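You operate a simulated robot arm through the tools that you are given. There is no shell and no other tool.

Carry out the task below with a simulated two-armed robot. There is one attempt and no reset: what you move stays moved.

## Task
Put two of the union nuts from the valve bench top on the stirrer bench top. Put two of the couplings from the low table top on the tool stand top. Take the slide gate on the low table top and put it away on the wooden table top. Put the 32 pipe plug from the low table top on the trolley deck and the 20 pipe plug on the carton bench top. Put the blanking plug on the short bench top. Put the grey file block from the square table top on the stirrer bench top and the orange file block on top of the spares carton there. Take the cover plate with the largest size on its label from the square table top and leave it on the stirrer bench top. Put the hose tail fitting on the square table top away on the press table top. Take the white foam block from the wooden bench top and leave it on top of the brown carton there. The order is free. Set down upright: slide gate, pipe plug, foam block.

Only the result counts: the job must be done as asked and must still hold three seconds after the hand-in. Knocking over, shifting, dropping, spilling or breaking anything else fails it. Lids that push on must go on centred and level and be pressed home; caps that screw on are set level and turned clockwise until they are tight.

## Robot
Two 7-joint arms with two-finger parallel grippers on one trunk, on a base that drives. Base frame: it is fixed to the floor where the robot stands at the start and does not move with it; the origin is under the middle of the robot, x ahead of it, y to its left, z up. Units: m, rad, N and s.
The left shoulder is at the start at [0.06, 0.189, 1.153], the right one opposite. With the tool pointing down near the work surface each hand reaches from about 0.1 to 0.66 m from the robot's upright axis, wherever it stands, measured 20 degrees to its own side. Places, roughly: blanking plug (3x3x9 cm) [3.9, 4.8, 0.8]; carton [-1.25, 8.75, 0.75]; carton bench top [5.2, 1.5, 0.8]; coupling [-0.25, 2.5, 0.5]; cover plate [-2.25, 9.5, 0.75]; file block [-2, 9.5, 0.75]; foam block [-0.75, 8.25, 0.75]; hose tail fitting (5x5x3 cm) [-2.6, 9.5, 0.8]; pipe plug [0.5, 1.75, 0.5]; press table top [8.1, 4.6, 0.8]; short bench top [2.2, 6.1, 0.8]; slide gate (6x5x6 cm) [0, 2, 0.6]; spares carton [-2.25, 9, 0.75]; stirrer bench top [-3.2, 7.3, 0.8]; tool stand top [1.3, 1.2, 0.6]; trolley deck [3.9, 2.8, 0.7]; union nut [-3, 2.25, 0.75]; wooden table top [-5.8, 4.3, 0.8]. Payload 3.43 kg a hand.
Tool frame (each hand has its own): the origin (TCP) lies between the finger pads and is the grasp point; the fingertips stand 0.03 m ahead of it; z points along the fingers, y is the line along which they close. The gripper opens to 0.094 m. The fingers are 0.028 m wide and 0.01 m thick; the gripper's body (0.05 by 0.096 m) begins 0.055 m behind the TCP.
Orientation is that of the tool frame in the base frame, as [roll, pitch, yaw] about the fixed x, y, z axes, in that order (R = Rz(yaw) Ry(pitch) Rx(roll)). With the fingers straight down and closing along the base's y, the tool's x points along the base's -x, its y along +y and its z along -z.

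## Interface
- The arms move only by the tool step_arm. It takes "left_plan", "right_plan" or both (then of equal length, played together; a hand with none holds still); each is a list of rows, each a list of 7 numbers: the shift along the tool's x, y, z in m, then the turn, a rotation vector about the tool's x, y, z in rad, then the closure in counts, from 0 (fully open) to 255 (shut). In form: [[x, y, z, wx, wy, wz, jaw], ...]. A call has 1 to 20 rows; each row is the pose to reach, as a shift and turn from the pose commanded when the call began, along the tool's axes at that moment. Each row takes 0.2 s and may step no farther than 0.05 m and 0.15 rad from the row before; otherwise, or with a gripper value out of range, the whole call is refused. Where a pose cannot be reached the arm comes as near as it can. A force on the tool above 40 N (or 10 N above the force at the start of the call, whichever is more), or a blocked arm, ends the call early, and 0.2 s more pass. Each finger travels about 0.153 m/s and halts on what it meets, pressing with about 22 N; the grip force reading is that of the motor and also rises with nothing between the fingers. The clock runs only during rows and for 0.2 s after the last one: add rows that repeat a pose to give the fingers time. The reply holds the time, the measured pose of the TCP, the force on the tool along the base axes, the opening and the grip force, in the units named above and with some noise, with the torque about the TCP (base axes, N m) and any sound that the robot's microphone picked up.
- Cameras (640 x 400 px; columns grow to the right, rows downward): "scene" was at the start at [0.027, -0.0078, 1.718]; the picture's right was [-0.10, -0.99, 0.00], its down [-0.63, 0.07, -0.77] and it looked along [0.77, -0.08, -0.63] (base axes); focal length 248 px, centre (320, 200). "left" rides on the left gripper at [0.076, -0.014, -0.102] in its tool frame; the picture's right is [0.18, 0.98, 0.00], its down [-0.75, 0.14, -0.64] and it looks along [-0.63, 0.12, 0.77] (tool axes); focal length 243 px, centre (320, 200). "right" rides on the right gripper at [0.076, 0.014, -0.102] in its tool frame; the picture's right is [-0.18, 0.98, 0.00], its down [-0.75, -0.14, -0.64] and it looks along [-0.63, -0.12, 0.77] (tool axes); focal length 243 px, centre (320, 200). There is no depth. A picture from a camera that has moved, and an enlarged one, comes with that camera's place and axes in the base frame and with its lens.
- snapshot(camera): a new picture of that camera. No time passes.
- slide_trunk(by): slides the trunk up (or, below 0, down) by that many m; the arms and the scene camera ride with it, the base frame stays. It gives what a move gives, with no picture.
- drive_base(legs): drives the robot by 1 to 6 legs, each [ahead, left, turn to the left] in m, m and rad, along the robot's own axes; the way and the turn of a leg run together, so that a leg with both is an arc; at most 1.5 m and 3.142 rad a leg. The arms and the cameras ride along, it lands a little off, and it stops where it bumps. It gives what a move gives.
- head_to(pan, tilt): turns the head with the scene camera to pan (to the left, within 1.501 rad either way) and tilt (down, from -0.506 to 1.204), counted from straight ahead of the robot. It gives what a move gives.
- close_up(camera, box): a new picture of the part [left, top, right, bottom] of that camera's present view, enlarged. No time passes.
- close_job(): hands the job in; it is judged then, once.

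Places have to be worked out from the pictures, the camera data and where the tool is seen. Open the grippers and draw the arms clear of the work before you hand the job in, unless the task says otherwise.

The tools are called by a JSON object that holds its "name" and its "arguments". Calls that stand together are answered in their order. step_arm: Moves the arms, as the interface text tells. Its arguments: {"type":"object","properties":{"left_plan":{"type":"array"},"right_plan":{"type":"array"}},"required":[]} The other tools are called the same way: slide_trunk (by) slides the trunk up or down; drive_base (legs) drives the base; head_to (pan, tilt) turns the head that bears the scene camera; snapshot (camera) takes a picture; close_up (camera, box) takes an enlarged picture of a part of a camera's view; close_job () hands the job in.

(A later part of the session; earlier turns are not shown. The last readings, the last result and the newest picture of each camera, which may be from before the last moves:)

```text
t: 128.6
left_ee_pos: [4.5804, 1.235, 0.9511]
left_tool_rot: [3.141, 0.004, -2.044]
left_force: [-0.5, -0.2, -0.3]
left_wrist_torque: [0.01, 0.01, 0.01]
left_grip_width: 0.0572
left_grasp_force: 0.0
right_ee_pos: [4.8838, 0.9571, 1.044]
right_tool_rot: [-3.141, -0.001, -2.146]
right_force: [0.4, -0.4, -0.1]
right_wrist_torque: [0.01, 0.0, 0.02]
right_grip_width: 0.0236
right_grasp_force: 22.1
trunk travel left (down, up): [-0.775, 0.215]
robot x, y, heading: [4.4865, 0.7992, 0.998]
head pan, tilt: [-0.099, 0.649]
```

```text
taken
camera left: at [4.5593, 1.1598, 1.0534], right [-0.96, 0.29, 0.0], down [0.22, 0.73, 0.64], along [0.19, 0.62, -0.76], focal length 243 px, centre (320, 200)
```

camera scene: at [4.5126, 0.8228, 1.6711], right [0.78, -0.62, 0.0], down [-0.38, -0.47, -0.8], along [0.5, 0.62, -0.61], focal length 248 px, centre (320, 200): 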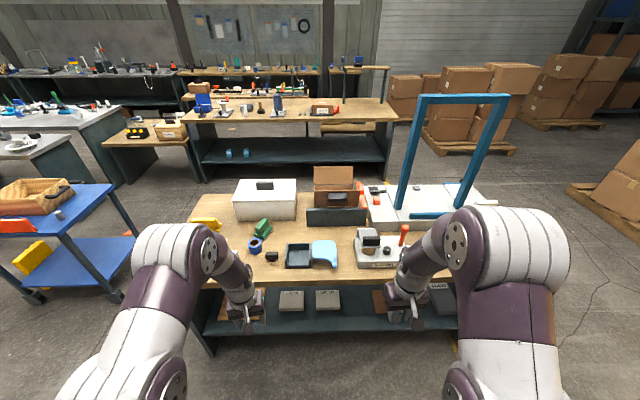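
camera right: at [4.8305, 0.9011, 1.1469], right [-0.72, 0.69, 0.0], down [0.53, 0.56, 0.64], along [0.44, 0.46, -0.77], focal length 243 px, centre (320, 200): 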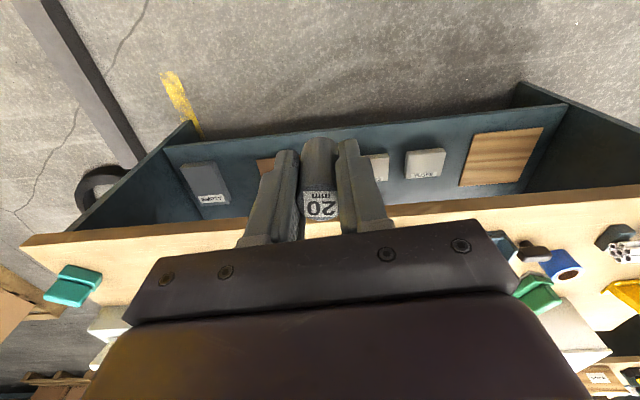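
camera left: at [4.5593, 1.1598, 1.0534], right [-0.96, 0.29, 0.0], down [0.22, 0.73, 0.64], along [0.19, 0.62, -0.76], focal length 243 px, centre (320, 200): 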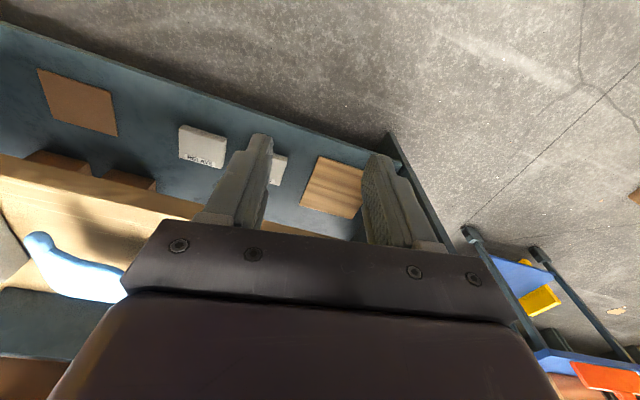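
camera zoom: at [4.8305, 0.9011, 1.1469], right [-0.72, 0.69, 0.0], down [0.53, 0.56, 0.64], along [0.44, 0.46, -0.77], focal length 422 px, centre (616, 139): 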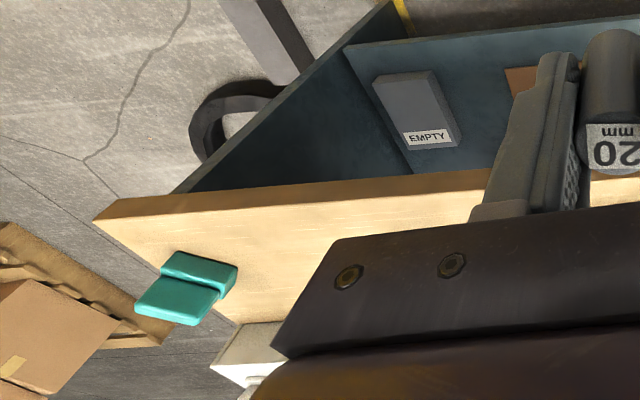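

The right end of the bench front, near (5.37, 1.035), is free. I raise and retract the left hand so it clears the items, then shift right.

{"name": "step_arm", "arguments": {"left_plan": [[0.03, 0, -0.035, 0, 0, 0, 0], [0.06, 0, -0.07, 0, 0, 0, 0], [0.09, 0.02, -0.105, 0, 0, 0, 0], [0.12, 0.04, -0.135, 0, 0, 0, 0], [0.15, 0.06, -0.16, 0, 0, 0, 0]]}}

{"name": "drive_base", "arguments": {"legs": [[0, -0.46, 0], [0.2, 0, 0]]}}

{"name": "snapshot", "arguments": {"camera": "right"}}

{"name": "snapshot", "arguments": {"camera": "scene"}}

```text
refused: row 3 steps farther than a row can; nothing moved
```

```text
t: 132.6
left_ee_pos: [5.0744, 1.1514, 0.9517]
left_tool_rot: [-3.141, 0.005, -2.048]
left_force: [-0.1, 0.4, 0.1]
left_wrist_torque: [0.05, 0.02, 0.03]
left_grip_width: 0.0573
left_grasp_force: 0.0
right_ee_pos: [5.3759, 0.8736, 1.0429]
right_tool_rot: [3.141, -0.001, -2.147]
right_force: [0.9, 0.6, -1.2]
right_wrist_torque: [-0.03, -0.02, 0.0]
right_grip_width: 0.0239
right_grasp_force: 22.5
trunk travel left (down, up): [-0.775, 0.215]
robot x, y, heading: [4.9857, 0.7237, 0.99]
head pan, tilt: [-0.099, 0.649]
```

```text
taken
camera right: at [5.3237, 0.8168, 1.147], right [-0.72, 0.69, 0.0], down [0.53, 0.56, 0.64], along [0.44, 0.46, -0.77], focal length 243 px, centre (320, 200)
```

right: 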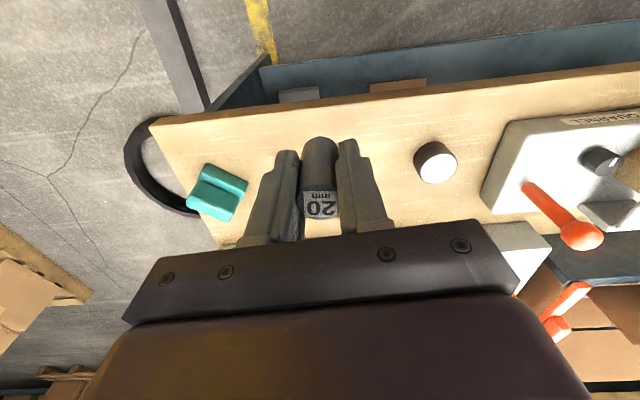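

```text
taken
camera scene: at [5.0058, 0.7387, 1.6711], right [0.78, -0.63, 0.0], down [-0.38, -0.47, -0.8], along [0.5, 0.62, -0.6], focal length 248 px, centre (320, 200)
```

scene: 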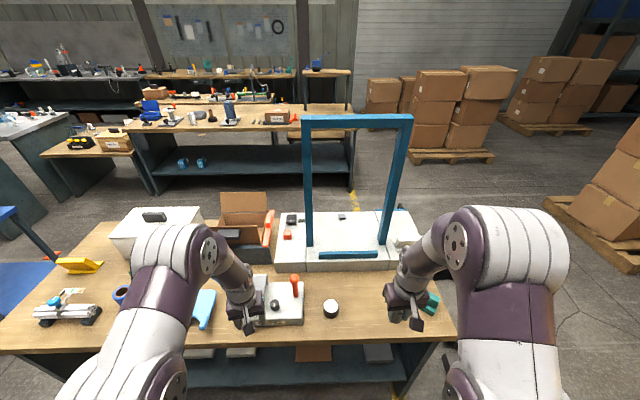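

The raise was refused but the drive went ahead, so I check the left hand's surroundings right away.

{"name": "snapshot", "arguments": {"camera": "left"}}

{"name": "close_up", "arguments": {"camera": "scene", "box": [180, 240, 360, 370]}}

```text
taken
camera left: at [5.0527, 1.0758, 1.0535], right [-0.96, 0.29, 0.0], down [0.22, 0.73, 0.64], along [0.19, 0.62, -0.76], focal length 243 px, centre (320, 200)
```

left: 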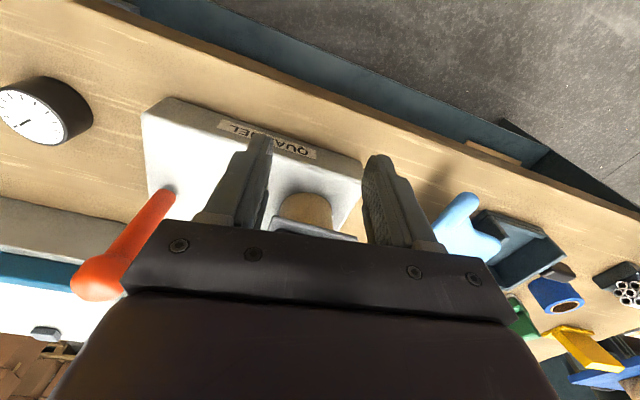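

```text
3.08 times, centred on (270, 305) of scene
camera zoom: at [5.0058, 0.7387, 1.6711], right [0.78, -0.63, 0.0], down [-0.38, -0.47, -0.8], along [0.5, 0.62, -0.6], focal length 762 px, centre (474, -123)
```

zoom: 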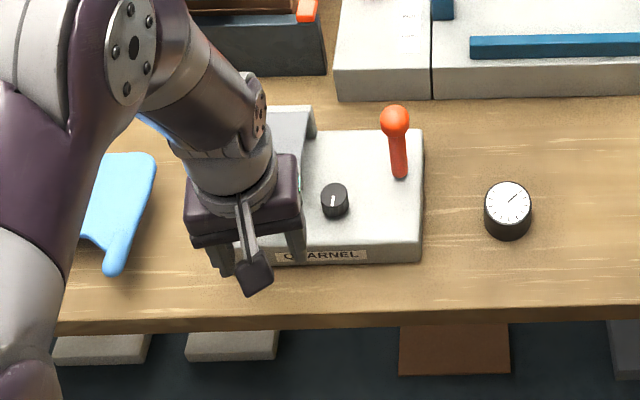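

No contact was made; the left hand hovers over the "QUARNEL" device. I raise it straight up.

{"name": "step_arm", "arguments": {"left_plan": [[0, 0, -0.04, 0, 0, 0, 0], [0, 0, -0.08, 0, 0, 0, 0], [0, 0, -0.12, 0, 0, 0, 0], [0.03, 0, -0.14, 0, 0, 0, 0], [0.06, 0, -0.16, 0, 0, 0, 0]]}}

```text
t: 133.8
left_ee_pos: [5.0461, 1.0975, 1.1119]
left_tool_rot: [3.14, 0.003, -2.046]
left_force: [-0.1, -0.5, 0.2]
left_wrist_torque: [0.0, -0.03, -0.03]
left_grip_width: 0.094
left_grasp_force: 0.1
right_ee_pos: [5.3767, 0.8714, 1.0431]
right_tool_rot: [3.141, 0.0, -2.146]
right_force: [-0.2, 0.0, -0.5]
right_wrist_torque: [0.04, 0.0, -0.01]
right_grip_width: 0.024
right_grasp_force: 21.7
trunk travel left (down, up): [-0.775, 0.215]
robot x, y, heading: [4.9856, 0.7197, 0.994]
head pan, tilt: [-0.099, 0.649]
```

Now the right hand moves the 20 plug over the free spot near (5.45, 0.96), between the dial gauge and the teal clip.

{"name": "step_arm", "arguments": {"right_plan": [[-0.0286, -0.0033, 0.03, 0, 0, 0, 255], [-0.0571, -0.0067, 0.06, 0, 0, 0, 255], [-0.0857, -0.01, 0.09, 0, 0, 0, 255], [-0.1142, -0.0133, 0.12, 0, 0, 0, 255], [-0.1142, -0.0133, 0.14, 0, 0, 0, 255], [-0.1142, -0.0133, 0.14, 0, 0, 0, 255]]}}

{"name": "snapshot", "arguments": {"camera": "right"}}

```text
t: 135.2
left_ee_pos: [5.0478, 1.0981, 1.1104]
left_tool_rot: [3.141, 0.004, -2.047]
left_force: [-0.1, -0.2, -0.6]
left_wrist_torque: [0.02, 0.03, -0.03]
left_grip_width: 0.0942
left_grasp_force: 0.0
right_ee_pos: [5.4497, 0.9611, 0.9022]
right_tool_rot: [-3.14, 0.001, -2.147]
right_force: [0.3, 0.1, -0.2]
right_wrist_torque: [-0.03, 0.01, 0.01]
right_grip_width: 0.0238
right_grasp_force: 21.9
trunk travel left (down, up): [-0.775, 0.215]
robot x, y, heading: [4.9824, 0.7222, 0.996]
head pan, tilt: [-0.099, 0.649]
```

```text
taken
camera right: at [5.3958, 0.9066, 1.0058], right [-0.72, 0.69, 0.0], down [0.53, 0.56, 0.64], along [0.44, 0.46, -0.77], focal length 243 px, centre (320, 200)
```

right: 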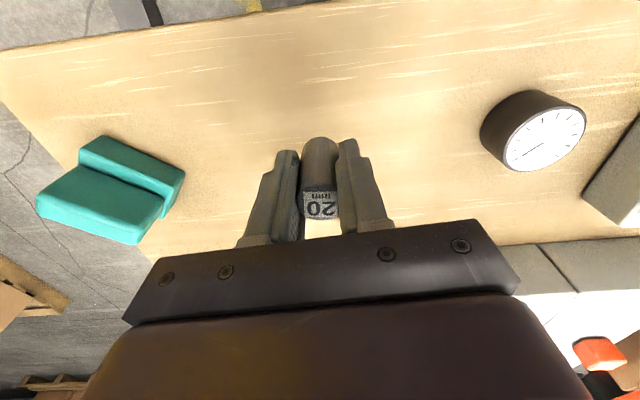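

The spot is clear on all sides. I lower the plug in steps.

{"name": "step_arm", "arguments": {"right_plan": [[0, 0, 0.035, 0, 0, 0, 255], [0, 0, 0.05, 0, 0, 0, 255], [0, 0, 0.055, 0, 0, 0, 255], [0, 0, 0.059, 0, 0, 0, 255]]}}

```text
t: 136.2
left_ee_pos: [5.0471, 1.0993, 1.111]
left_tool_rot: [-3.141, 0.004, -2.048]
left_force: [0.5, -0.3, -0.6]
left_wrist_torque: [-0.01, 0.02, -0.01]
left_grip_width: 0.0941
left_grasp_force: 0.0
right_ee_pos: [5.4506, 0.962, 0.8435]
right_tool_rot: [3.141, -0.003, -2.146]
right_force: [0.5, -0.6, -0.5]
right_wrist_torque: [0.01, -0.02, -0.01]
right_grip_width: 0.0238
right_grasp_force: 21.5
trunk travel left (down, up): [-0.775, 0.215]
robot x, y, heading: [4.9811, 0.7203, 0.996]
head pan, tilt: [-0.099, 0.649]
```

No contact yet at 0.8435; I continue in 3 mm steps.

{"name": "step_arm", "arguments": {"right_plan": [[0, 0, 0.003, 0, 0, 0, 255], [0, 0, 0.006, 0, 0, 0, 255], [0, 0, 0.008, 0, 0, 0, 255]]}}

```text
t: 137.0
left_ee_pos: [5.0461, 1.0984, 1.1115]
left_tool_rot: [-3.141, 0.003, -2.048]
left_force: [-0.6, 0.7, 0.0]
left_wrist_torque: [-0.04, 0.04, -0.01]
left_grip_width: 0.0938
left_grasp_force: 0.0
right_ee_pos: [5.4509, 0.9596, 0.8377]
right_tool_rot: [-3.139, 0.001, -2.147]
right_force: [1.3, -1.3, 15.3]
right_wrist_torque: [-0.04, -0.03, 0.02]
right_grip_width: 0.024
right_grasp_force: 22.2
trunk travel left (down, up): [-0.775, 0.215]
robot x, y, heading: [4.9813, 0.722, 0.998]
head pan, tilt: [-0.099, 0.649]
```

Contact at 15 N. I ease off, open and lift straight up.

{"name": "step_arm", "arguments": {"right_plan": [[0, 0, -0.001, 0, 0, 0, 170], [0, 0, -0.001, 0, 0, 0, 120], [0, 0, -0.001, 0, 0, 0, 110], [0, 0, -0.03, 0, 0, 0, 110], [0, 0, -0.07, 0, 0, 0, 110], [0, 0, -0.12, 0, 0, 0, 110], [0, 0, -0.165, 0, 0, 0, 110], [0.03, 0, -0.2, 0, 0, 0, 60]]}}

{"name": "snapshot", "arguments": {"camera": "right"}}

```text
t: 138.8
left_ee_pos: [5.0467, 1.0963, 1.1111]
left_tool_rot: [-3.141, 0.005, -2.048]
left_force: [-0.2, -0.3, -0.5]
left_wrist_torque: [0.05, -0.02, 0.01]
left_grip_width: 0.0941
left_grasp_force: 0.0
right_ee_pos: [5.4347, 0.9346, 1.0374]
right_tool_rot: [3.14, 0.001, -2.145]
right_force: [-0.5, -0.8, 0.3]
right_wrist_torque: [0.02, -0.01, 0.02]
right_grip_width: 0.0718
right_grasp_force: 0.0
trunk travel left (down, up): [-0.775, 0.215]
robot x, y, heading: [4.9782, 0.722, 0.991]
head pan, tilt: [-0.099, 0.649]
```

```text
taken
camera right: at [5.3808, 0.8782, 1.1409], right [-0.72, 0.69, 0.0], down [0.53, 0.56, 0.64], along [0.44, 0.47, -0.77], focal length 243 px, centre (320, 200)
```

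right: 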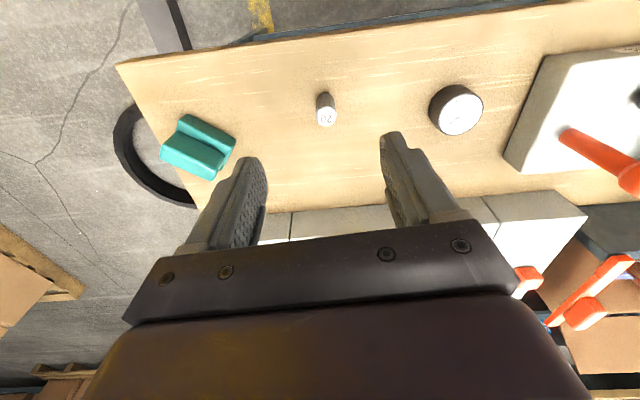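

The 20 plug stands on the carton bench. Next is the blanking plug near (3.9, 4.8): I back off and head west around the floor cartons.

{"name": "drive_base", "arguments": {"legs": [[-0.45, 0, 0], [-0.33, 1.147, 0], [-0.33, 1.147, 0], [0, 0, 0.58]]}}

{"name": "head_to", "arguments": {"pan": 0, "tilt": 0.4}}

{"name": "snapshot", "arguments": {"camera": "scene"}}

```text
t: 154.3
left_ee_pos: [2.2919, 1.344, 1.1112]
left_tool_rot: [-3.14, 0.003, -1.444]
left_force: [-0.9, 0.1, 0.5]
left_wrist_torque: [0.01, 0.01, -0.01]
left_grip_width: 0.094
left_grasp_force: 0.0
right_ee_pos: [2.7042, 1.4317, 1.0372]
right_tool_rot: [3.141, -0.001, -1.544]
right_force: [-0.1, 0.0, 0.6]
right_wrist_torque: [0.04, 0.02, 0.01]
right_grip_width: 0.0719
right_grasp_force: 0.0
trunk travel left (down, up): [-0.775, 0.215]
robot x, y, heading: [2.4526, 0.9947, 1.595]
head pan, tilt: [-0.099, 0.649]
```

```text
t: 155.1
left_ee_pos: [2.2912, 1.3451, 1.111]
left_tool_rot: [3.141, 0.002, -1.444]
left_force: [-0.2, -0.9, 0.5]
left_wrist_torque: [0.0, 0.0, -0.05]
left_grip_width: 0.094
left_grasp_force: 0.0
right_ee_pos: [2.7047, 1.4321, 1.0365]
right_tool_rot: [3.141, -0.001, -1.543]
right_force: [-0.6, -0.1, -0.2]
right_wrist_torque: [0.03, -0.04, 0.0]
right_grip_width: 0.0718
right_grasp_force: 0.0
trunk travel left (down, up): [-0.775, 0.215]
robot x, y, heading: [2.4532, 0.9978, 1.594]
head pan, tilt: [0.0, 0.4]
```

```text
taken
camera scene: at [2.4539, 1.0307, 1.6935], right [1.0, 0.03, 0.0], down [0.01, -0.39, -0.92], along [-0.03, 0.92, -0.39], focal length 248 px, centre (320, 200)
```

scene: 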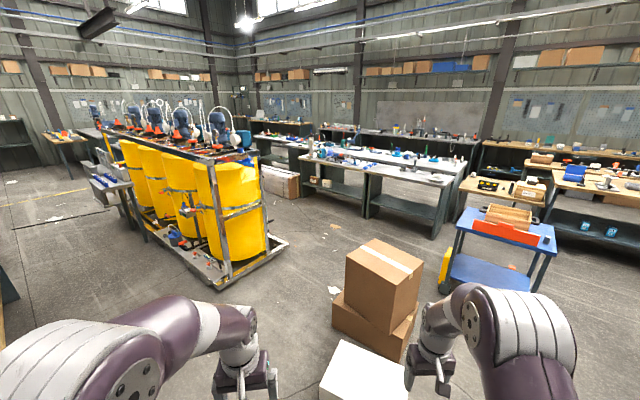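

I get a much better overview here and zoom in on the white-topped tables ahead.

{"name": "close_up", "arguments": {"camera": "scene", "box": [230, 110, 480, 250]}}

{"name": "close_up", "arguments": {"camera": "scene", "box": [380, 130, 480, 200]}}

```text
2.56 times, centred on (355, 180) of scene
camera zoom: at [2.4539, 1.0307, 1.6935], right [1.0, 0.03, 0.0], down [0.01, -0.39, -0.92], along [-0.03, 0.92, -0.39], focal length 634 px, centre (230, 251)
```

zoom: 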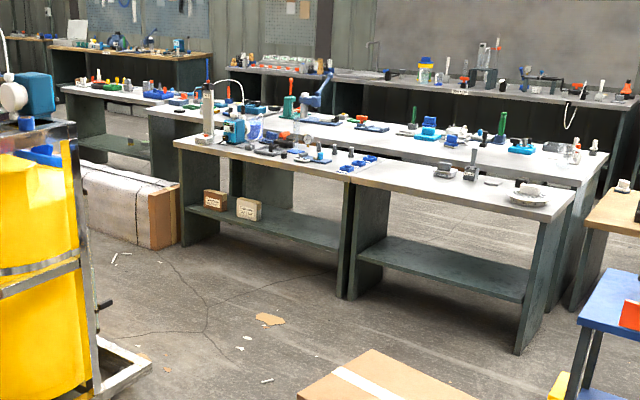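

```text
5.71 times, centred on (430, 165) of scene
camera zoom: at [2.4539, 1.0307, 1.6935], right [1.0, 0.03, 0.0], down [0.01, -0.39, -0.92], along [-0.03, 0.92, -0.39], focal length 1414 px, centre (-309, 400)
```

zoom: 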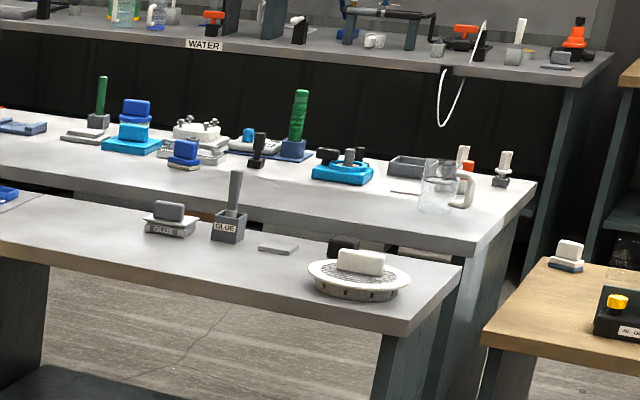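

The blanking plug stands on the far white-topped row, near its back edge, so I'll likely need to reach it from behind. I drive up the corridor between the drum cart and cartons to see more.

{"name": "drive_base", "arguments": {"legs": [[0.7, 0.5, 0], [1.0, -0.1, 0], [0.6, -0.2, 0]]}}

{"name": "head_to", "arguments": {"pan": 0, "tilt": 0.35}}

{"name": "snapshot", "arguments": {"camera": "scene"}}

```text
t: 166.9
left_ee_pos: [2.019, 3.4866, 1.111]
left_tool_rot: [3.14, 0.003, -1.386]
left_force: [-0.3, 0.1, 0.3]
left_wrist_torque: [0.0, 0.04, 0.0]
left_grip_width: 0.0941
left_grasp_force: 0.1
right_ee_pos: [2.4254, 3.5964, 1.0357]
right_tool_rot: [3.14, -0.001, -1.483]
right_force: [0.5, -0.6, 0.3]
right_wrist_torque: [-0.02, -0.01, -0.01]
right_grip_width: 0.0716
right_grasp_force: 0.1
trunk travel left (down, up): [-0.775, 0.215]
robot x, y, heading: [2.2016, 3.1463, 1.651]
head pan, tilt: [0.0, 0.4]
stopped in leg 3: the robot was blocked; the commanded pose is now the measured one
```

```text
t: 167.6
left_ee_pos: [2.0187, 3.4868, 1.1112]
left_tool_rot: [-3.141, 0.005, -1.386]
left_force: [-0.1, 0.2, -0.1]
left_wrist_torque: [-0.02, 0.01, 0.01]
left_grip_width: 0.0941
left_grasp_force: 0.1
right_ee_pos: [2.4258, 3.5962, 1.0347]
right_tool_rot: [-3.14, -0.002, -1.483]
right_force: [0.3, 0.2, -0.2]
right_wrist_torque: [0.02, -0.01, -0.01]
right_grip_width: 0.0717
right_grasp_force: 0.0
trunk travel left (down, up): [-0.775, 0.215]
robot x, y, heading: [2.1992, 3.1473, 1.656]
head pan, tilt: [0.0, 0.351]
```

```text
taken
camera scene: at [2.1993, 3.1827, 1.6981], right [1.0, 0.09, 0.0], down [0.03, -0.34, -0.94], along [-0.08, 0.94, -0.34], focal length 248 px, centre (320, 200)
```

scene: 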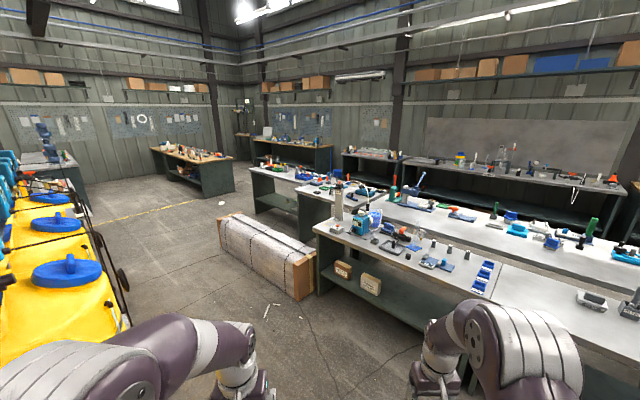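

The base was stopped by something. I look down and to both sides to find what it touched.

{"name": "head_to", "arguments": {"pan": 0.9, "tilt": 0.9}}

{"name": "snapshot", "arguments": {"camera": "scene"}}

{"name": "head_to", "arguments": {"pan": -0.9, "tilt": 0.9}}

{"name": "snapshot", "arguments": {"camera": "scene"}}

```text
t: 168.8
left_ee_pos: [2.0185, 3.4857, 1.1103]
left_tool_rot: [3.141, 0.002, -1.387]
left_force: [-0.3, 0.7, 0.4]
left_wrist_torque: [0.0, 0.0, 0.05]
left_grip_width: 0.0939
left_grasp_force: 0.1
right_ee_pos: [2.4244, 3.597, 1.0366]
right_tool_rot: [-3.141, -0.002, -1.484]
right_force: [0.5, -0.2, 0.3]
right_wrist_torque: [0.01, -0.02, -0.01]
right_grip_width: 0.0719
right_grasp_force: 0.1
trunk travel left (down, up): [-0.775, 0.215]
robot x, y, heading: [2.2001, 3.1491, 1.658]
head pan, tilt: [0.901, 0.901]
```

```text
taken
camera scene: at [2.1429, 3.131, 1.6506], right [0.55, 0.83, 0.0], down [0.65, -0.43, -0.62], along [-0.52, 0.34, -0.78], focal length 248 px, centre (320, 200)
```

scene: 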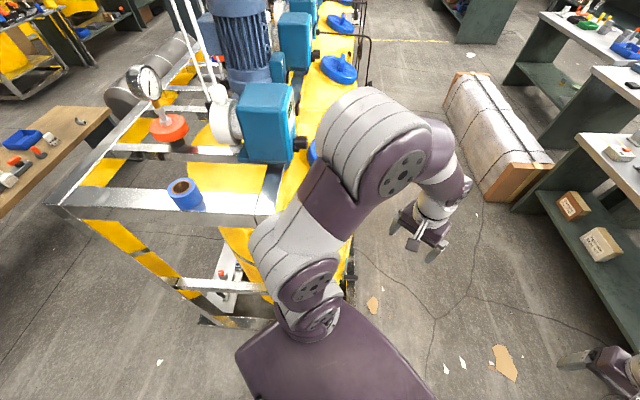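

```text
t: 170.6
left_ee_pos: [2.0186, 3.4858, 1.1107]
left_tool_rot: [3.141, 0.003, -1.387]
left_force: [-0.2, 0.1, -1.1]
left_wrist_torque: [0.01, 0.01, -0.02]
left_grip_width: 0.0938
left_grasp_force: 0.1
right_ee_pos: [2.4246, 3.597, 1.0369]
right_tool_rot: [3.142, -0.003, -1.484]
right_force: [-0.7, 0.1, 0.5]
right_wrist_torque: [0.04, 0.0, 0.02]
right_grip_width: 0.0719
right_grasp_force: 0.1
trunk travel left (down, up): [-0.775, 0.215]
robot x, y, heading: [2.1957, 3.1515, 1.655]
head pan, tilt: [-0.901, 0.901]
```

```text
taken
camera scene: at [2.2608, 3.1411, 1.6506], right [0.69, -0.73, 0.0], down [-0.57, -0.54, -0.62], along [0.45, 0.43, -0.78], focal length 248 px, centre (320, 200)
```

scene: 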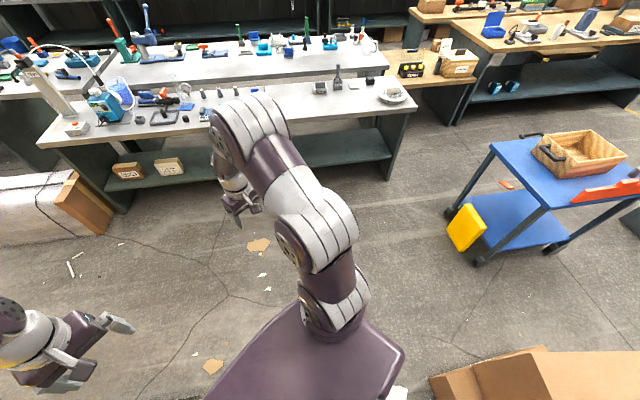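

The left side brushed the drum cart's end. I slide right, away from it, go a bit further and raise the trunk for a higher look at the far rows.

{"name": "drive_base", "arguments": {"legs": [[0.05, -0.25, 0], [0.55, 0.05, 0]]}}

{"name": "slide_trunk", "arguments": {"by": 0.2}}

{"name": "head_to", "arguments": {"pan": 0.1, "tilt": 0.35}}

{"name": "snapshot", "arguments": {"camera": "scene"}}

```text
t: 175.2
left_ee_pos: [2.1644, 4.1057, 1.1106]
left_tool_rot: [-3.141, 0.004, -1.386]
left_force: [-0.1, 0.2, 0.8]
left_wrist_torque: [0.0, 0.0, -0.01]
left_grip_width: 0.0941
left_grasp_force: 0.1
right_ee_pos: [2.5711, 4.2179, 1.0375]
right_tool_rot: [3.141, 0.0, -1.485]
right_force: [-0.1, -0.7, -0.5]
right_wrist_torque: [0.01, -0.01, -0.01]
right_grip_width: 0.0719
right_grasp_force: 0.1
trunk travel left (down, up): [-0.775, 0.215]
robot x, y, heading: [2.3443, 3.769, 1.658]
head pan, tilt: [-0.901, 0.901]
```

```text
t: 177.4
left_ee_pos: [2.1648, 4.1066, 1.3095]
left_tool_rot: [-3.141, 0.001, -1.387]
left_force: [0.5, -0.5, 0.6]
left_wrist_torque: [0.02, 0.02, -0.02]
left_grip_width: 0.0942
left_grasp_force: 0.0
right_ee_pos: [2.5712, 4.2175, 1.2365]
right_tool_rot: [3.141, -0.002, -1.483]
right_force: [-0.3, 0.4, 0.2]
right_wrist_torque: [0.0, 0.0, 0.0]
right_grip_width: 0.0718
right_grasp_force: 0.0
trunk travel left (down, up): [-0.975, 0.015]
robot x, y, heading: [2.3486, 3.7712, 1.657]
head pan, tilt: [-0.901, 0.901]
```

```text
t: 178.7
left_ee_pos: [2.1652, 4.1072, 1.3107]
left_tool_rot: [-3.141, 0.004, -1.385]
left_force: [0.4, -0.2, 0.2]
left_wrist_torque: [0.0, -0.04, 0.02]
left_grip_width: 0.0941
left_grasp_force: 0.1
right_ee_pos: [2.5719, 4.2175, 1.2358]
right_tool_rot: [-3.141, 0.0, -1.483]
right_force: [-0.3, -0.8, -1.5]
right_wrist_torque: [-0.01, 0.0, -0.01]
right_grip_width: 0.072
right_grasp_force: 0.1
trunk travel left (down, up): [-0.975, 0.015]
robot x, y, heading: [2.3496, 3.7717, 1.661]
head pan, tilt: [0.099, 0.351]
```

```text
taken
camera scene: at [2.3358, 3.8017, 1.8981], right [0.98, 0.18, 0.0], down [0.06, -0.34, -0.94], along [-0.17, 0.92, -0.34], focal length 248 px, centre (320, 200)
```

scene: 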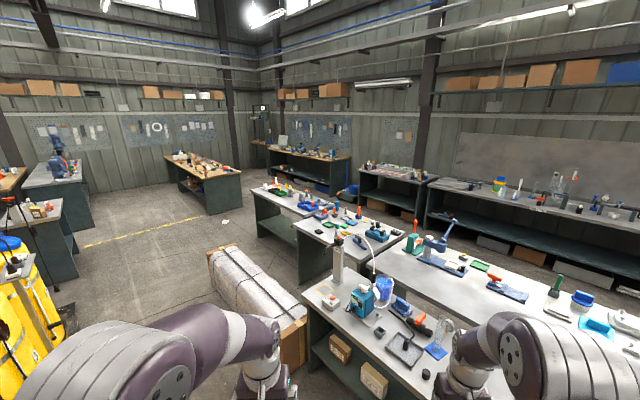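

The short bench is the table in the middle of the far row; the way to the back of that row goes west, between the drum cart and the long wrapped carton. I turn and drive that way.

{"name": "drive_base", "arguments": {"legs": [[0, 0, 0.8], [1.2, 0, 0], [1.15, 0, 0]]}}

{"name": "head_to", "arguments": {"pan": -0.5, "tilt": 0.4}}

{"name": "snapshot", "arguments": {"camera": "scene"}}

```text
t: 192.3
left_ee_pos: [0.1971, 5.4258, 1.3111]
left_tool_rot: [3.141, 0.002, -0.624]
left_force: [0.2, -0.8, -1.0]
left_wrist_torque: [0.02, -0.04, -0.02]
left_grip_width: 0.0942
left_grasp_force: 0.1
right_ee_pos: [0.4153, 5.7867, 1.2356]
right_tool_rot: [-3.141, -0.002, -0.725]
right_force: [-0.2, -0.1, -0.4]
right_wrist_torque: [0.0, 0.0, -0.02]
right_grip_width: 0.0721
right_grasp_force: 0.2
trunk travel left (down, up): [-0.975, 0.015]
robot x, y, heading: [0.5593, 5.3079, 2.421]
head pan, tilt: [0.099, 0.351]
```

```text
t: 193.3
left_ee_pos: [0.1961, 5.4263, 1.3118]
left_tool_rot: [3.141, 0.003, -0.625]
left_force: [0.4, 0.4, 0.2]
left_wrist_torque: [-0.01, -0.01, -0.04]
left_grip_width: 0.0939
left_grasp_force: 0.1
right_ee_pos: [0.4153, 5.7858, 1.2366]
right_tool_rot: [3.141, -0.002, -0.724]
right_force: [0.0, -0.6, -0.2]
right_wrist_torque: [-0.02, 0.0, -0.01]
right_grip_width: 0.0718
right_grasp_force: 0.1
trunk travel left (down, up): [-0.975, 0.015]
robot x, y, heading: [0.5606, 5.3048, 2.419]
head pan, tilt: [-0.499, 0.4]
```

```text
taken
camera scene: at [0.5757, 5.3547, 1.8936], right [0.94, 0.34, 0.0], down [0.13, -0.37, -0.92], along [-0.31, 0.87, -0.39], focal length 248 px, centre (320, 200)
```

scene: 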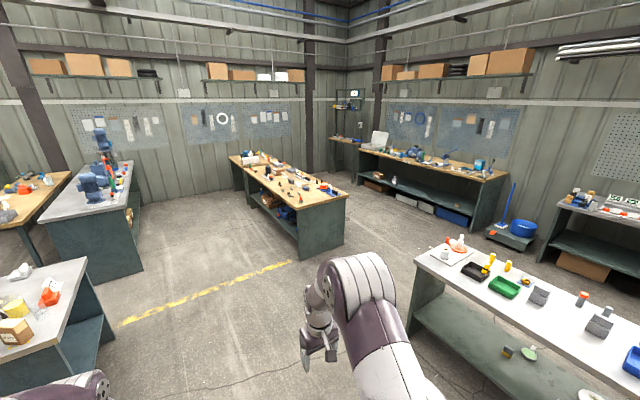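

The floor ahead is clear around the white table's left end. I drive around it and turn to face the back side of that row.

{"name": "drive_base", "arguments": {"legs": [[0.656, 0.177, 0], [0.792, -0.9, 0], [0.364, -0.944, 0], [-0.149, -0.663, 0], [0, 0, 1.71]]}}

{"name": "head_to", "arguments": {"pan": 0.7, "tilt": 0.5}}

{"name": "snapshot", "arguments": {"camera": "scene"}}

```text
t: 214.9
left_ee_pos: [0.7473, 7.7531, 1.3104]
left_tool_rot: [3.141, 0.005, 1.091]
left_force: [0.1, -0.3, 0.6]
left_wrist_torque: [0.01, -0.03, 0.0]
left_grip_width: 0.0941
left_grasp_force: 0.1
right_ee_pos: [0.3591, 7.9181, 1.2368]
right_tool_rot: [3.141, 0.001, 0.994]
right_force: [-0.6, -0.6, 0.0]
right_wrist_torque: [0.02, 0.0, 0.03]
right_grip_width: 0.072
right_grasp_force: 0.2
trunk travel left (down, up): [-0.975, 0.015]
robot x, y, heading: [0.8127, 8.1304, -2.151]
head pan, tilt: [-0.499, 0.4]
```

```text
t: 216.3
left_ee_pos: [0.7467, 7.7539, 1.3108]
left_tool_rot: [3.141, 0.004, 1.092]
left_force: [0.0, 0.0, -0.4]
left_wrist_torque: [0.02, 0.02, -0.02]
left_grip_width: 0.0939
left_grasp_force: 0.0
right_ee_pos: [0.3589, 7.9164, 1.2365]
right_tool_rot: [3.141, -0.002, 0.993]
right_force: [1.3, -0.3, 0.0]
right_wrist_torque: [0.03, 0.01, -0.01]
right_grip_width: 0.072
right_grasp_force: 0.0
trunk travel left (down, up): [-0.975, 0.015]
robot x, y, heading: [0.8126, 8.131, -2.147]
head pan, tilt: [0.7, 0.499]
```

```text
taken
camera scene: at [0.8578, 8.0922, 1.8845], right [-0.99, -0.12, 0.0], down [-0.06, 0.48, -0.88], along [0.11, -0.87, -0.48], focal length 248 px, centre (320, 200)
```

scene: 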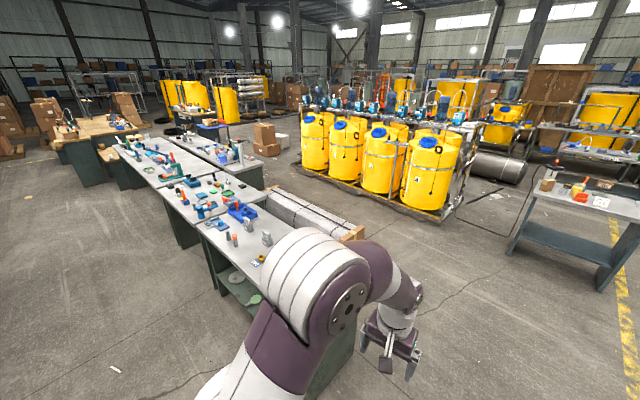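

The corridor behind the row is clear. I turn square to it and drive along it toward the blanking plug's table.

{"name": "drive_base", "arguments": {"legs": [[0, 0, -0.05], [0.0, 1.45, 0], [0.0, 1.45, 0]]}}

{"name": "head_to", "arguments": {"pan": 0.6, "tilt": 0.6}}

{"name": "snapshot", "arguments": {"camera": "scene"}}

```text
t: 230.8
left_ee_pos: [3.0865, 6.0347, 1.3113]
left_tool_rot: [-3.141, 0.004, 1.041]
left_force: [-0.5, 0.0, 0.0]
left_wrist_torque: [0.03, 0.04, 0.01]
left_grip_width: 0.0942
left_grasp_force: 0.0
right_ee_pos: [2.707, 6.2167, 1.2357]
right_tool_rot: [-3.141, -0.002, 0.942]
right_force: [-0.7, -0.2, -0.1]
right_wrist_torque: [-0.02, 0.0, -0.05]
right_grip_width: 0.0718
right_grasp_force: 0.2
trunk travel left (down, up): [-0.975, 0.015]
robot x, y, heading: [3.1722, 6.4069, -2.198]
head pan, tilt: [0.7, 0.499]
```

```text
t: 231.4
left_ee_pos: [3.0877, 6.0329, 1.3108]
left_tool_rot: [-3.141, 0.005, 1.042]
left_force: [-0.7, -0.6, 0.1]
left_wrist_torque: [-0.03, -0.02, 0.06]
left_grip_width: 0.0938
left_grasp_force: 0.1
right_ee_pos: [2.7075, 6.2163, 1.2377]
right_tool_rot: [3.14, 0.0, 0.943]
right_force: [0.4, 1.0, 0.0]
right_wrist_torque: [-0.01, 0.02, -0.01]
right_grip_width: 0.072
right_grasp_force: 0.0
trunk travel left (down, up): [-0.975, 0.015]
robot x, y, heading: [3.1718, 6.4075, -2.194]
head pan, tilt: [0.6, 0.6]
```

```text
taken
camera scene: at [3.2069, 6.3681, 1.8754], right [-1.0, 0.03, 0.0], down [0.02, 0.56, -0.83], along [-0.02, -0.82, -0.56], focal length 248 px, centre (320, 200)
```

scene: 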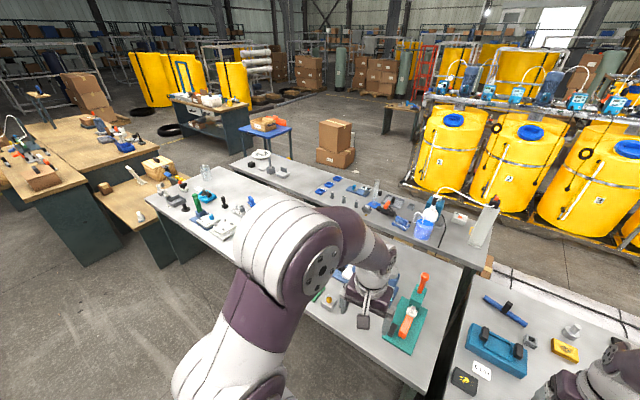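

I zoom in on the items at the far end of that white table to spot the blanking plug.

{"name": "close_up", "arguments": {"camera": "scene", "box": [130, 150, 290, 260]}}

{"name": "close_up", "arguments": {"camera": "scene", "box": [420, 250, 640, 400]}}

```text
3.64 times, centred on (210, 205) of scene
camera zoom: at [3.2069, 6.3681, 1.8754], right [-1.0, 0.03, 0.0], down [0.02, 0.56, -0.83], along [-0.02, -0.82, -0.56], focal length 900 px, centre (720, 182)
```

zoom: 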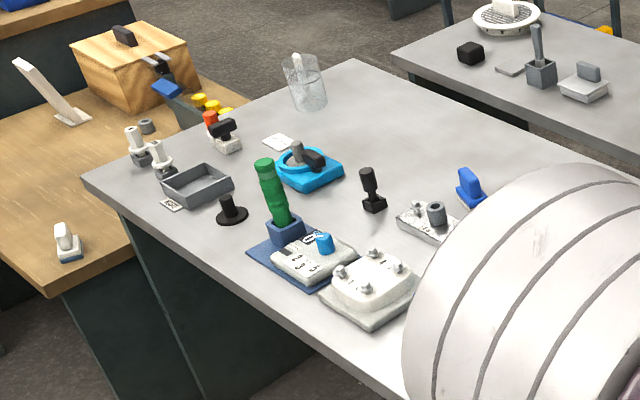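

```text
2.67 times, centred on (530, 325) of scene
camera zoom: at [3.2069, 6.3681, 1.8754], right [-1.0, 0.03, 0.0], down [0.02, 0.56, -0.83], along [-0.02, -0.82, -0.56], focal length 660 px, centre (-240, -133)
```

zoom: 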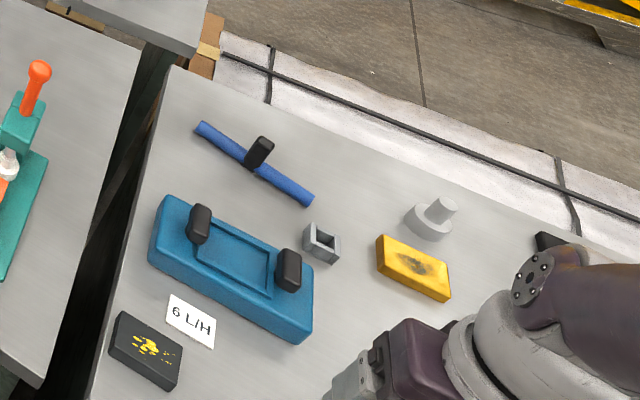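

The black post on a small base near (3.9, 4.8) matches the blanking plug. I move further along until it's in front of my left hand.

{"name": "drive_base", "arguments": {"legs": [[0.0, 1.32, 0]]}}

{"name": "head_to", "arguments": {"pan": 0.2, "tilt": 0.9}}

{"name": "snapshot", "arguments": {"camera": "scene"}}

{"name": "snapshot", "arguments": {"camera": "left"}}

```text
t: 238.1
left_ee_pos: [4.1466, 5.2508, 1.3103]
left_tool_rot: [-3.141, 0.004, 1.03]
left_force: [-1.0, -0.4, 0.7]
left_wrist_torque: [0.01, -0.01, 0.0]
left_grip_width: 0.0941
left_grasp_force: 0.0
right_ee_pos: [3.7692, 5.4387, 1.2363]
right_tool_rot: [3.14, -0.001, 0.93]
right_force: [0.0, 0.4, -0.3]
right_wrist_torque: [0.01, -0.01, -0.02]
right_grip_width: 0.0718
right_grasp_force: 0.1
trunk travel left (down, up): [-0.975, 0.015]
robot x, y, heading: [4.2349, 5.623, -2.211]
head pan, tilt: [0.6, 0.6]
```

```text
t: 238.9
left_ee_pos: [4.1469, 5.2495, 1.3117]
left_tool_rot: [-3.141, 0.004, 1.029]
left_force: [0.1, 0.3, -0.1]
left_wrist_torque: [-0.03, -0.02, 0.01]
left_grip_width: 0.0942
left_grasp_force: 0.0
right_ee_pos: [3.7703, 5.4383, 1.2363]
right_tool_rot: [-3.141, -0.001, 0.932]
right_force: [0.0, -0.3, 0.2]
right_wrist_torque: [-0.01, 0.03, 0.03]
right_grip_width: 0.072
right_grasp_force: 0.1
trunk travel left (down, up): [-0.975, 0.015]
robot x, y, heading: [4.2388, 5.6232, -2.218]
head pan, tilt: [0.201, 0.901]
```

```text
taken
camera scene: at [4.2423, 5.6036, 1.8506], right [-0.9, 0.43, 0.0], down [0.33, 0.71, -0.62], along [-0.26, -0.56, -0.78], focal length 248 px, centre (320, 200)
```

scene: 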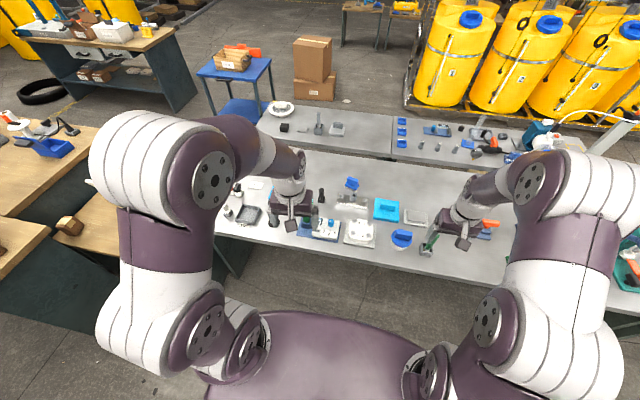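

```text
taken
camera left: at [4.1748, 5.322, 1.4129], right [0.94, -0.35, 0.0], down [-0.27, -0.72, 0.64], along [-0.23, -0.6, -0.76], focal length 243 px, centre (320, 200)
```

left: 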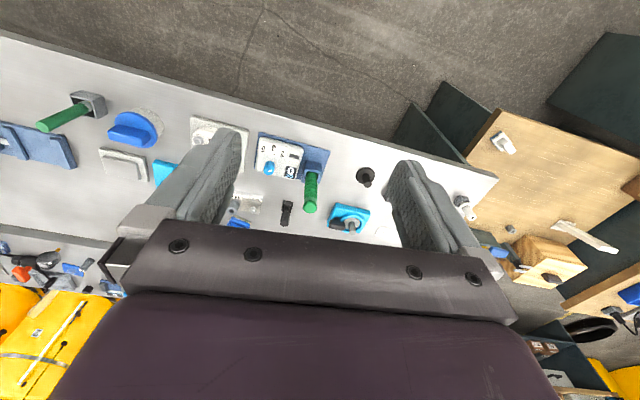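

The plug is about 0.29 m in from this edge. I drive 0.23 m closer and lower the trunk 0.15 m.

{"name": "drive_base", "arguments": {"legs": [[0.23, 0.0, 0]]}}

{"name": "slide_trunk", "arguments": {"by": -0.12}}

{"name": "snapshot", "arguments": {"camera": "left"}}

{"name": "snapshot", "arguments": {"camera": "right"}}

```text
t: 240.7
left_ee_pos: [4.0119, 5.0657, 1.3115]
left_tool_rot: [-3.141, 0.003, 1.034]
left_force: [0.6, -0.4, 0.2]
left_wrist_torque: [0.0, 0.03, -0.03]
left_grip_width: 0.0938
left_grasp_force: 0.1
right_ee_pos: [3.6339, 5.2505, 1.238]
right_tool_rot: [3.141, -0.001, 0.935]
right_force: [0.5, 0.5, -0.5]
right_wrist_torque: [-0.04, 0.02, 0.0]
right_grip_width: 0.0718
right_grasp_force: 0.2
trunk travel left (down, up): [-0.975, 0.015]
robot x, y, heading: [4.1009, 5.4395, -2.206]
head pan, tilt: [0.201, 0.901]
```

```text
t: 242.2
left_ee_pos: [4.0101, 5.0628, 1.1897]
left_tool_rot: [-3.141, 0.003, 1.035]
left_force: [-0.2, 0.7, -0.2]
left_wrist_torque: [-0.02, -0.01, -0.01]
left_grip_width: 0.0941
left_grasp_force: 0.2
right_ee_pos: [3.6315, 5.2489, 1.1166]
right_tool_rot: [3.14, -0.002, 0.935]
right_force: [-0.5, 0.1, 1.1]
right_wrist_torque: [0.01, 0.0, -0.01]
right_grip_width: 0.0718
right_grasp_force: 0.1
trunk travel left (down, up): [-0.855, 0.135]
robot x, y, heading: [4.0956, 5.4368, -2.204]
head pan, tilt: [0.201, 0.901]
```

```text
taken
camera left: at [4.0375, 5.135, 1.293], right [0.94, -0.34, 0.0], down [-0.26, -0.72, 0.64], along [-0.22, -0.6, -0.76], focal length 243 px, centre (320, 200)
```

left: 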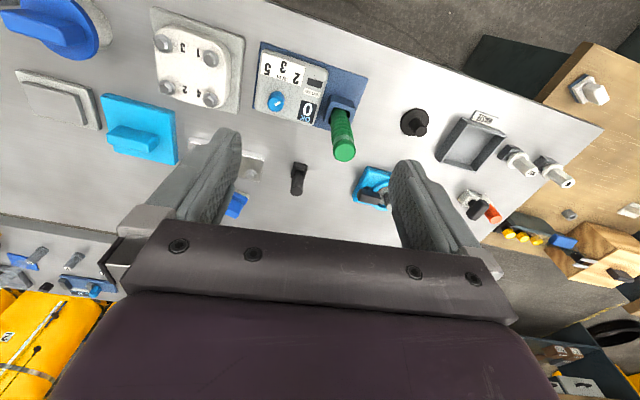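

```text
taken
camera right: at [3.6889, 5.3016, 1.2199], right [0.68, -0.73, 0.0], down [-0.56, -0.52, 0.64], along [-0.47, -0.44, -0.77], focal length 243 px, centre (320, 200)
```

right: 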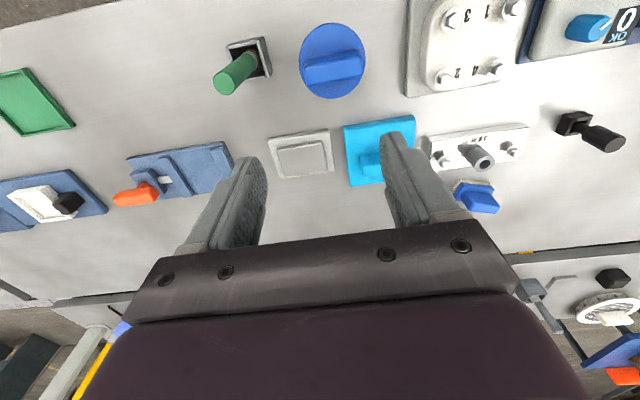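

I zoom in on the black plug to see its shape.

{"name": "close_up", "arguments": {"camera": "left", "box": [230, 90, 400, 230]}}

{"name": "close_up", "arguments": {"camera": "right", "box": [500, 70, 640, 180]}}

```text
2.86 times, centred on (315, 160) of left
camera zoom: at [4.0375, 5.135, 1.293], right [0.94, -0.34, 0.0], down [-0.26, -0.72, 0.64], along [-0.22, -0.6, -0.76], focal length 693 px, centre (334, 314)
```

zoom: 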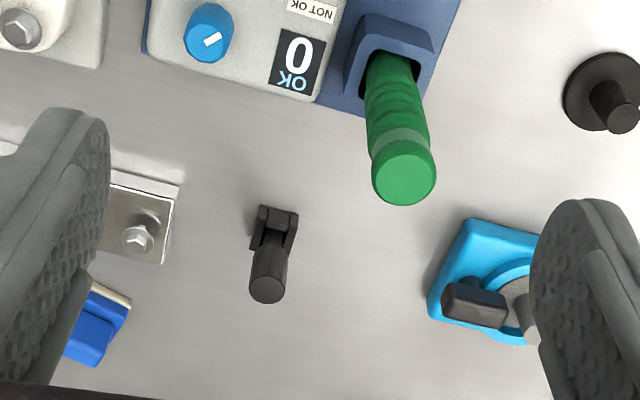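

```text
3.64 times, centred on (570, 125) of right
camera zoom: at [3.6889, 5.3016, 1.2199], right [0.68, -0.73, 0.0], down [-0.56, -0.52, 0.64], along [-0.47, -0.44, -0.77], focal length 882 px, centre (-589, 473)
```

zoom: 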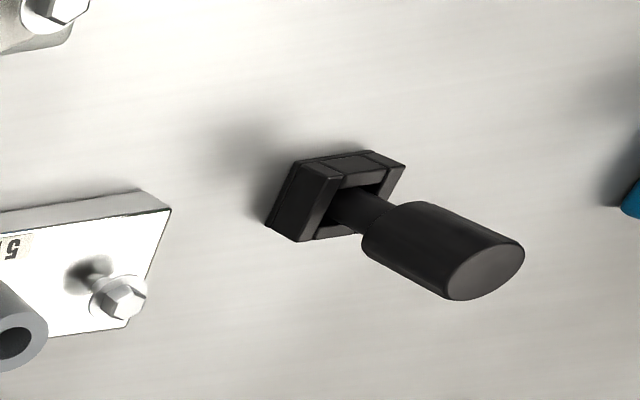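

The plug top works out at about (3.876, 4.843, 0.872), so this table top is near 0.78. I move the left hand above it, still high.

{"name": "step_arm", "arguments": {"left_plan": [[-0.043, -0.0005, 0.01, 0, 0, 0, 60], [-0.086, -0.001, 0.02, 0, 0, 0, 60], [-0.129, -0.0015, 0.03, 0, 0, 0, 60], [-0.172, -0.002, 0.05, 0, 0, 0, 60], [-0.215, -0.0026, 0.07, 0, 0, 0, 60], [-0.2574, -0.0032, 0.09, 0, 0, 0, 60], [-0.2574, -0.0032, 0.135, 0, 0, 0, 60], [-0.2574, -0.0032, 0.18, 0, 0, 0, 60], [-0.2574, -0.0032, 0.18, 0, 0, 0, 60]]}}

{"name": "snapshot", "arguments": {"camera": "left"}}

{"name": "snapshot", "arguments": {"camera": "scene"}}

```text
t: 244.2
left_ee_pos: [3.8756, 4.8433, 1.0107]
left_tool_rot: [-3.141, 0.006, 1.034]
left_force: [-0.3, 0.7, -0.3]
left_wrist_torque: [0.0, 0.01, 0.01]
left_grip_width: 0.072
left_grasp_force: 0.2
left hand out of reach, approached as far as the arm can: row 6
right_ee_pos: [3.6321, 5.2501, 1.1172]
right_tool_rot: [-3.141, -0.002, 0.936]
right_force: [0.2, 0.6, -0.1]
right_wrist_torque: [-0.01, -0.01, 0.0]
right_grip_width: 0.0714
right_grasp_force: 0.0
trunk travel left (down, up): [-0.855, 0.135]
robot x, y, heading: [4.0981, 5.4334, -2.206]
head pan, tilt: [0.201, 0.901]
```

```text
taken
camera left: at [3.9033, 4.9158, 1.1136], right [0.94, -0.34, 0.0], down [-0.26, -0.72, 0.65], along [-0.22, -0.61, -0.76], focal length 243 px, centre (320, 200)
```

left: 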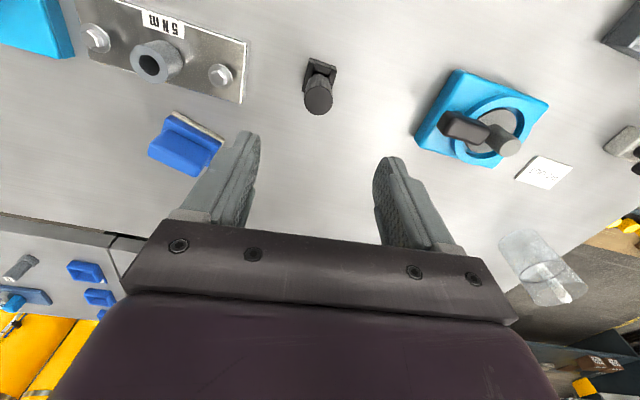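

```text
taken
camera scene: at [4.1037, 5.4177, 1.7306], right [-0.91, 0.42, 0.0], down [0.33, 0.71, -0.62], along [-0.26, -0.56, -0.78], focal length 248 px, centre (320, 200)
```

scene: 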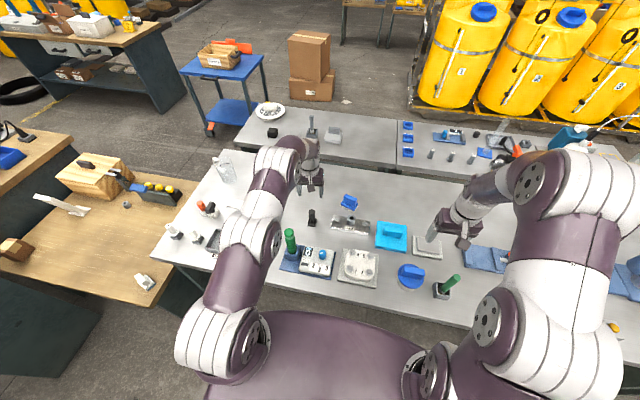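

The plug is centred between the fingers. I descend to grasp its knob.

{"name": "step_arm", "arguments": {"left_plan": [[0.003, 0, 0.045, 0, 0, 0, 60], [0.003, 0, 0.09, 0, 0, 0, 60], [0.003, 0, 0.13, 0, 0, 0, 60], [0.003, 0, 0.158, 0, 0, 0, 60], [0.003, 0, 0.158, 0, 0, 0, 60]]}}

{"name": "snapshot", "arguments": {"camera": "left"}}

```text
t: 245.4
left_ee_pos: [3.8751, 4.8454, 0.854]
left_tool_rot: [-3.141, 0.005, 1.035]
left_force: [-0.4, 0.5, -0.1]
left_wrist_torque: [-0.01, -0.01, 0.03]
left_grip_width: 0.0718
left_grasp_force: 0.0
right_ee_pos: [3.633, 5.248, 1.1167]
right_tool_rot: [-3.141, 0.0, 0.935]
right_force: [0.0, -0.3, 0.0]
right_wrist_torque: [-0.02, 0.03, 0.04]
right_grip_width: 0.0719
right_grasp_force: 0.0
trunk travel left (down, up): [-0.855, 0.135]
robot x, y, heading: [4.0999, 5.4411, -2.204]
head pan, tilt: [0.201, 0.901]
```

```text
taken
camera left: at [3.9036, 4.9173, 0.9559], right [0.94, -0.34, 0.0], down [-0.26, -0.72, 0.64], along [-0.22, -0.61, -0.76], focal length 243 px, centre (320, 200)
```

left: 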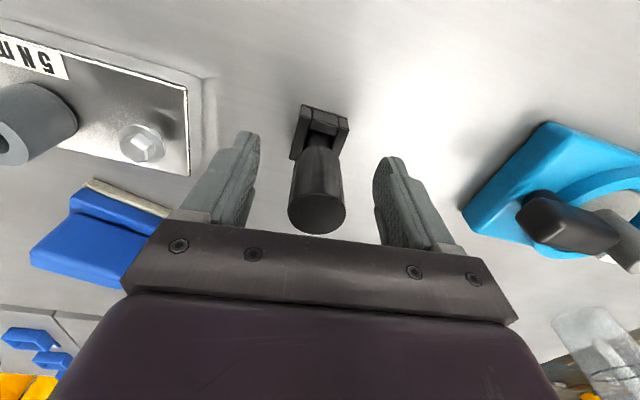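

The knob is between the pads. I close the gripper and lift.

{"name": "step_arm", "arguments": {"left_plan": [[0, 0, 0.003, 0, 0, 0, 160], [0, 0, 0.003, 0, 0, 0, 255], [0, 0, 0.003, 0, 0, 0, 255], [0, 0, 0.003, 0, 0, 0, 255], [0, 0, -0.03, 0, 0, 0, 255], [0, 0, -0.07, 0, 0, 0, 255], [0, 0, -0.1, 0, 0, 0, 255]]}}

{"name": "snapshot", "arguments": {"camera": "left"}}

```text
t: 247.0
left_ee_pos: [3.8785, 4.8456, 0.9523]
left_tool_rot: [-3.141, 0.001, 1.035]
left_force: [0.9, 0.8, -0.9]
left_wrist_torque: [-0.01, 0.02, 0.02]
left_grip_width: 0.027
left_grasp_force: 21.9
right_ee_pos: [3.6319, 5.2496, 1.1155]
right_tool_rot: [-3.141, -0.001, 0.937]
right_force: [0.4, 0.1, -0.1]
right_wrist_torque: [0.0, 0.01, 0.0]
right_grip_width: 0.0721
right_grasp_force: 0.0
trunk travel left (down, up): [-0.855, 0.135]
robot x, y, heading: [4.0968, 5.4336, -2.208]
head pan, tilt: [0.201, 0.901]
```

```text
taken
camera left: at [3.9057, 4.9173, 1.0548], right [0.94, -0.34, 0.0], down [-0.26, -0.72, 0.64], along [-0.22, -0.6, -0.77], focal length 243 px, centre (320, 200)
```

left: 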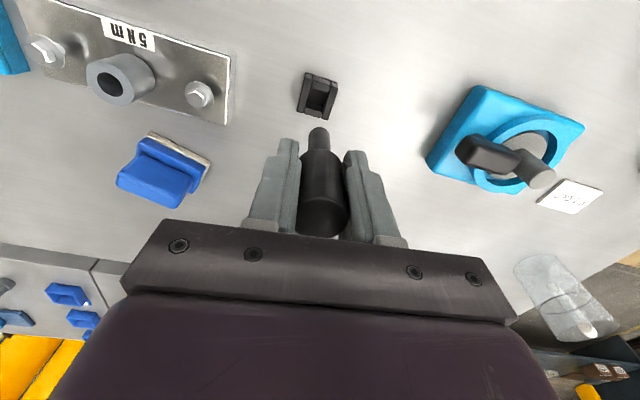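

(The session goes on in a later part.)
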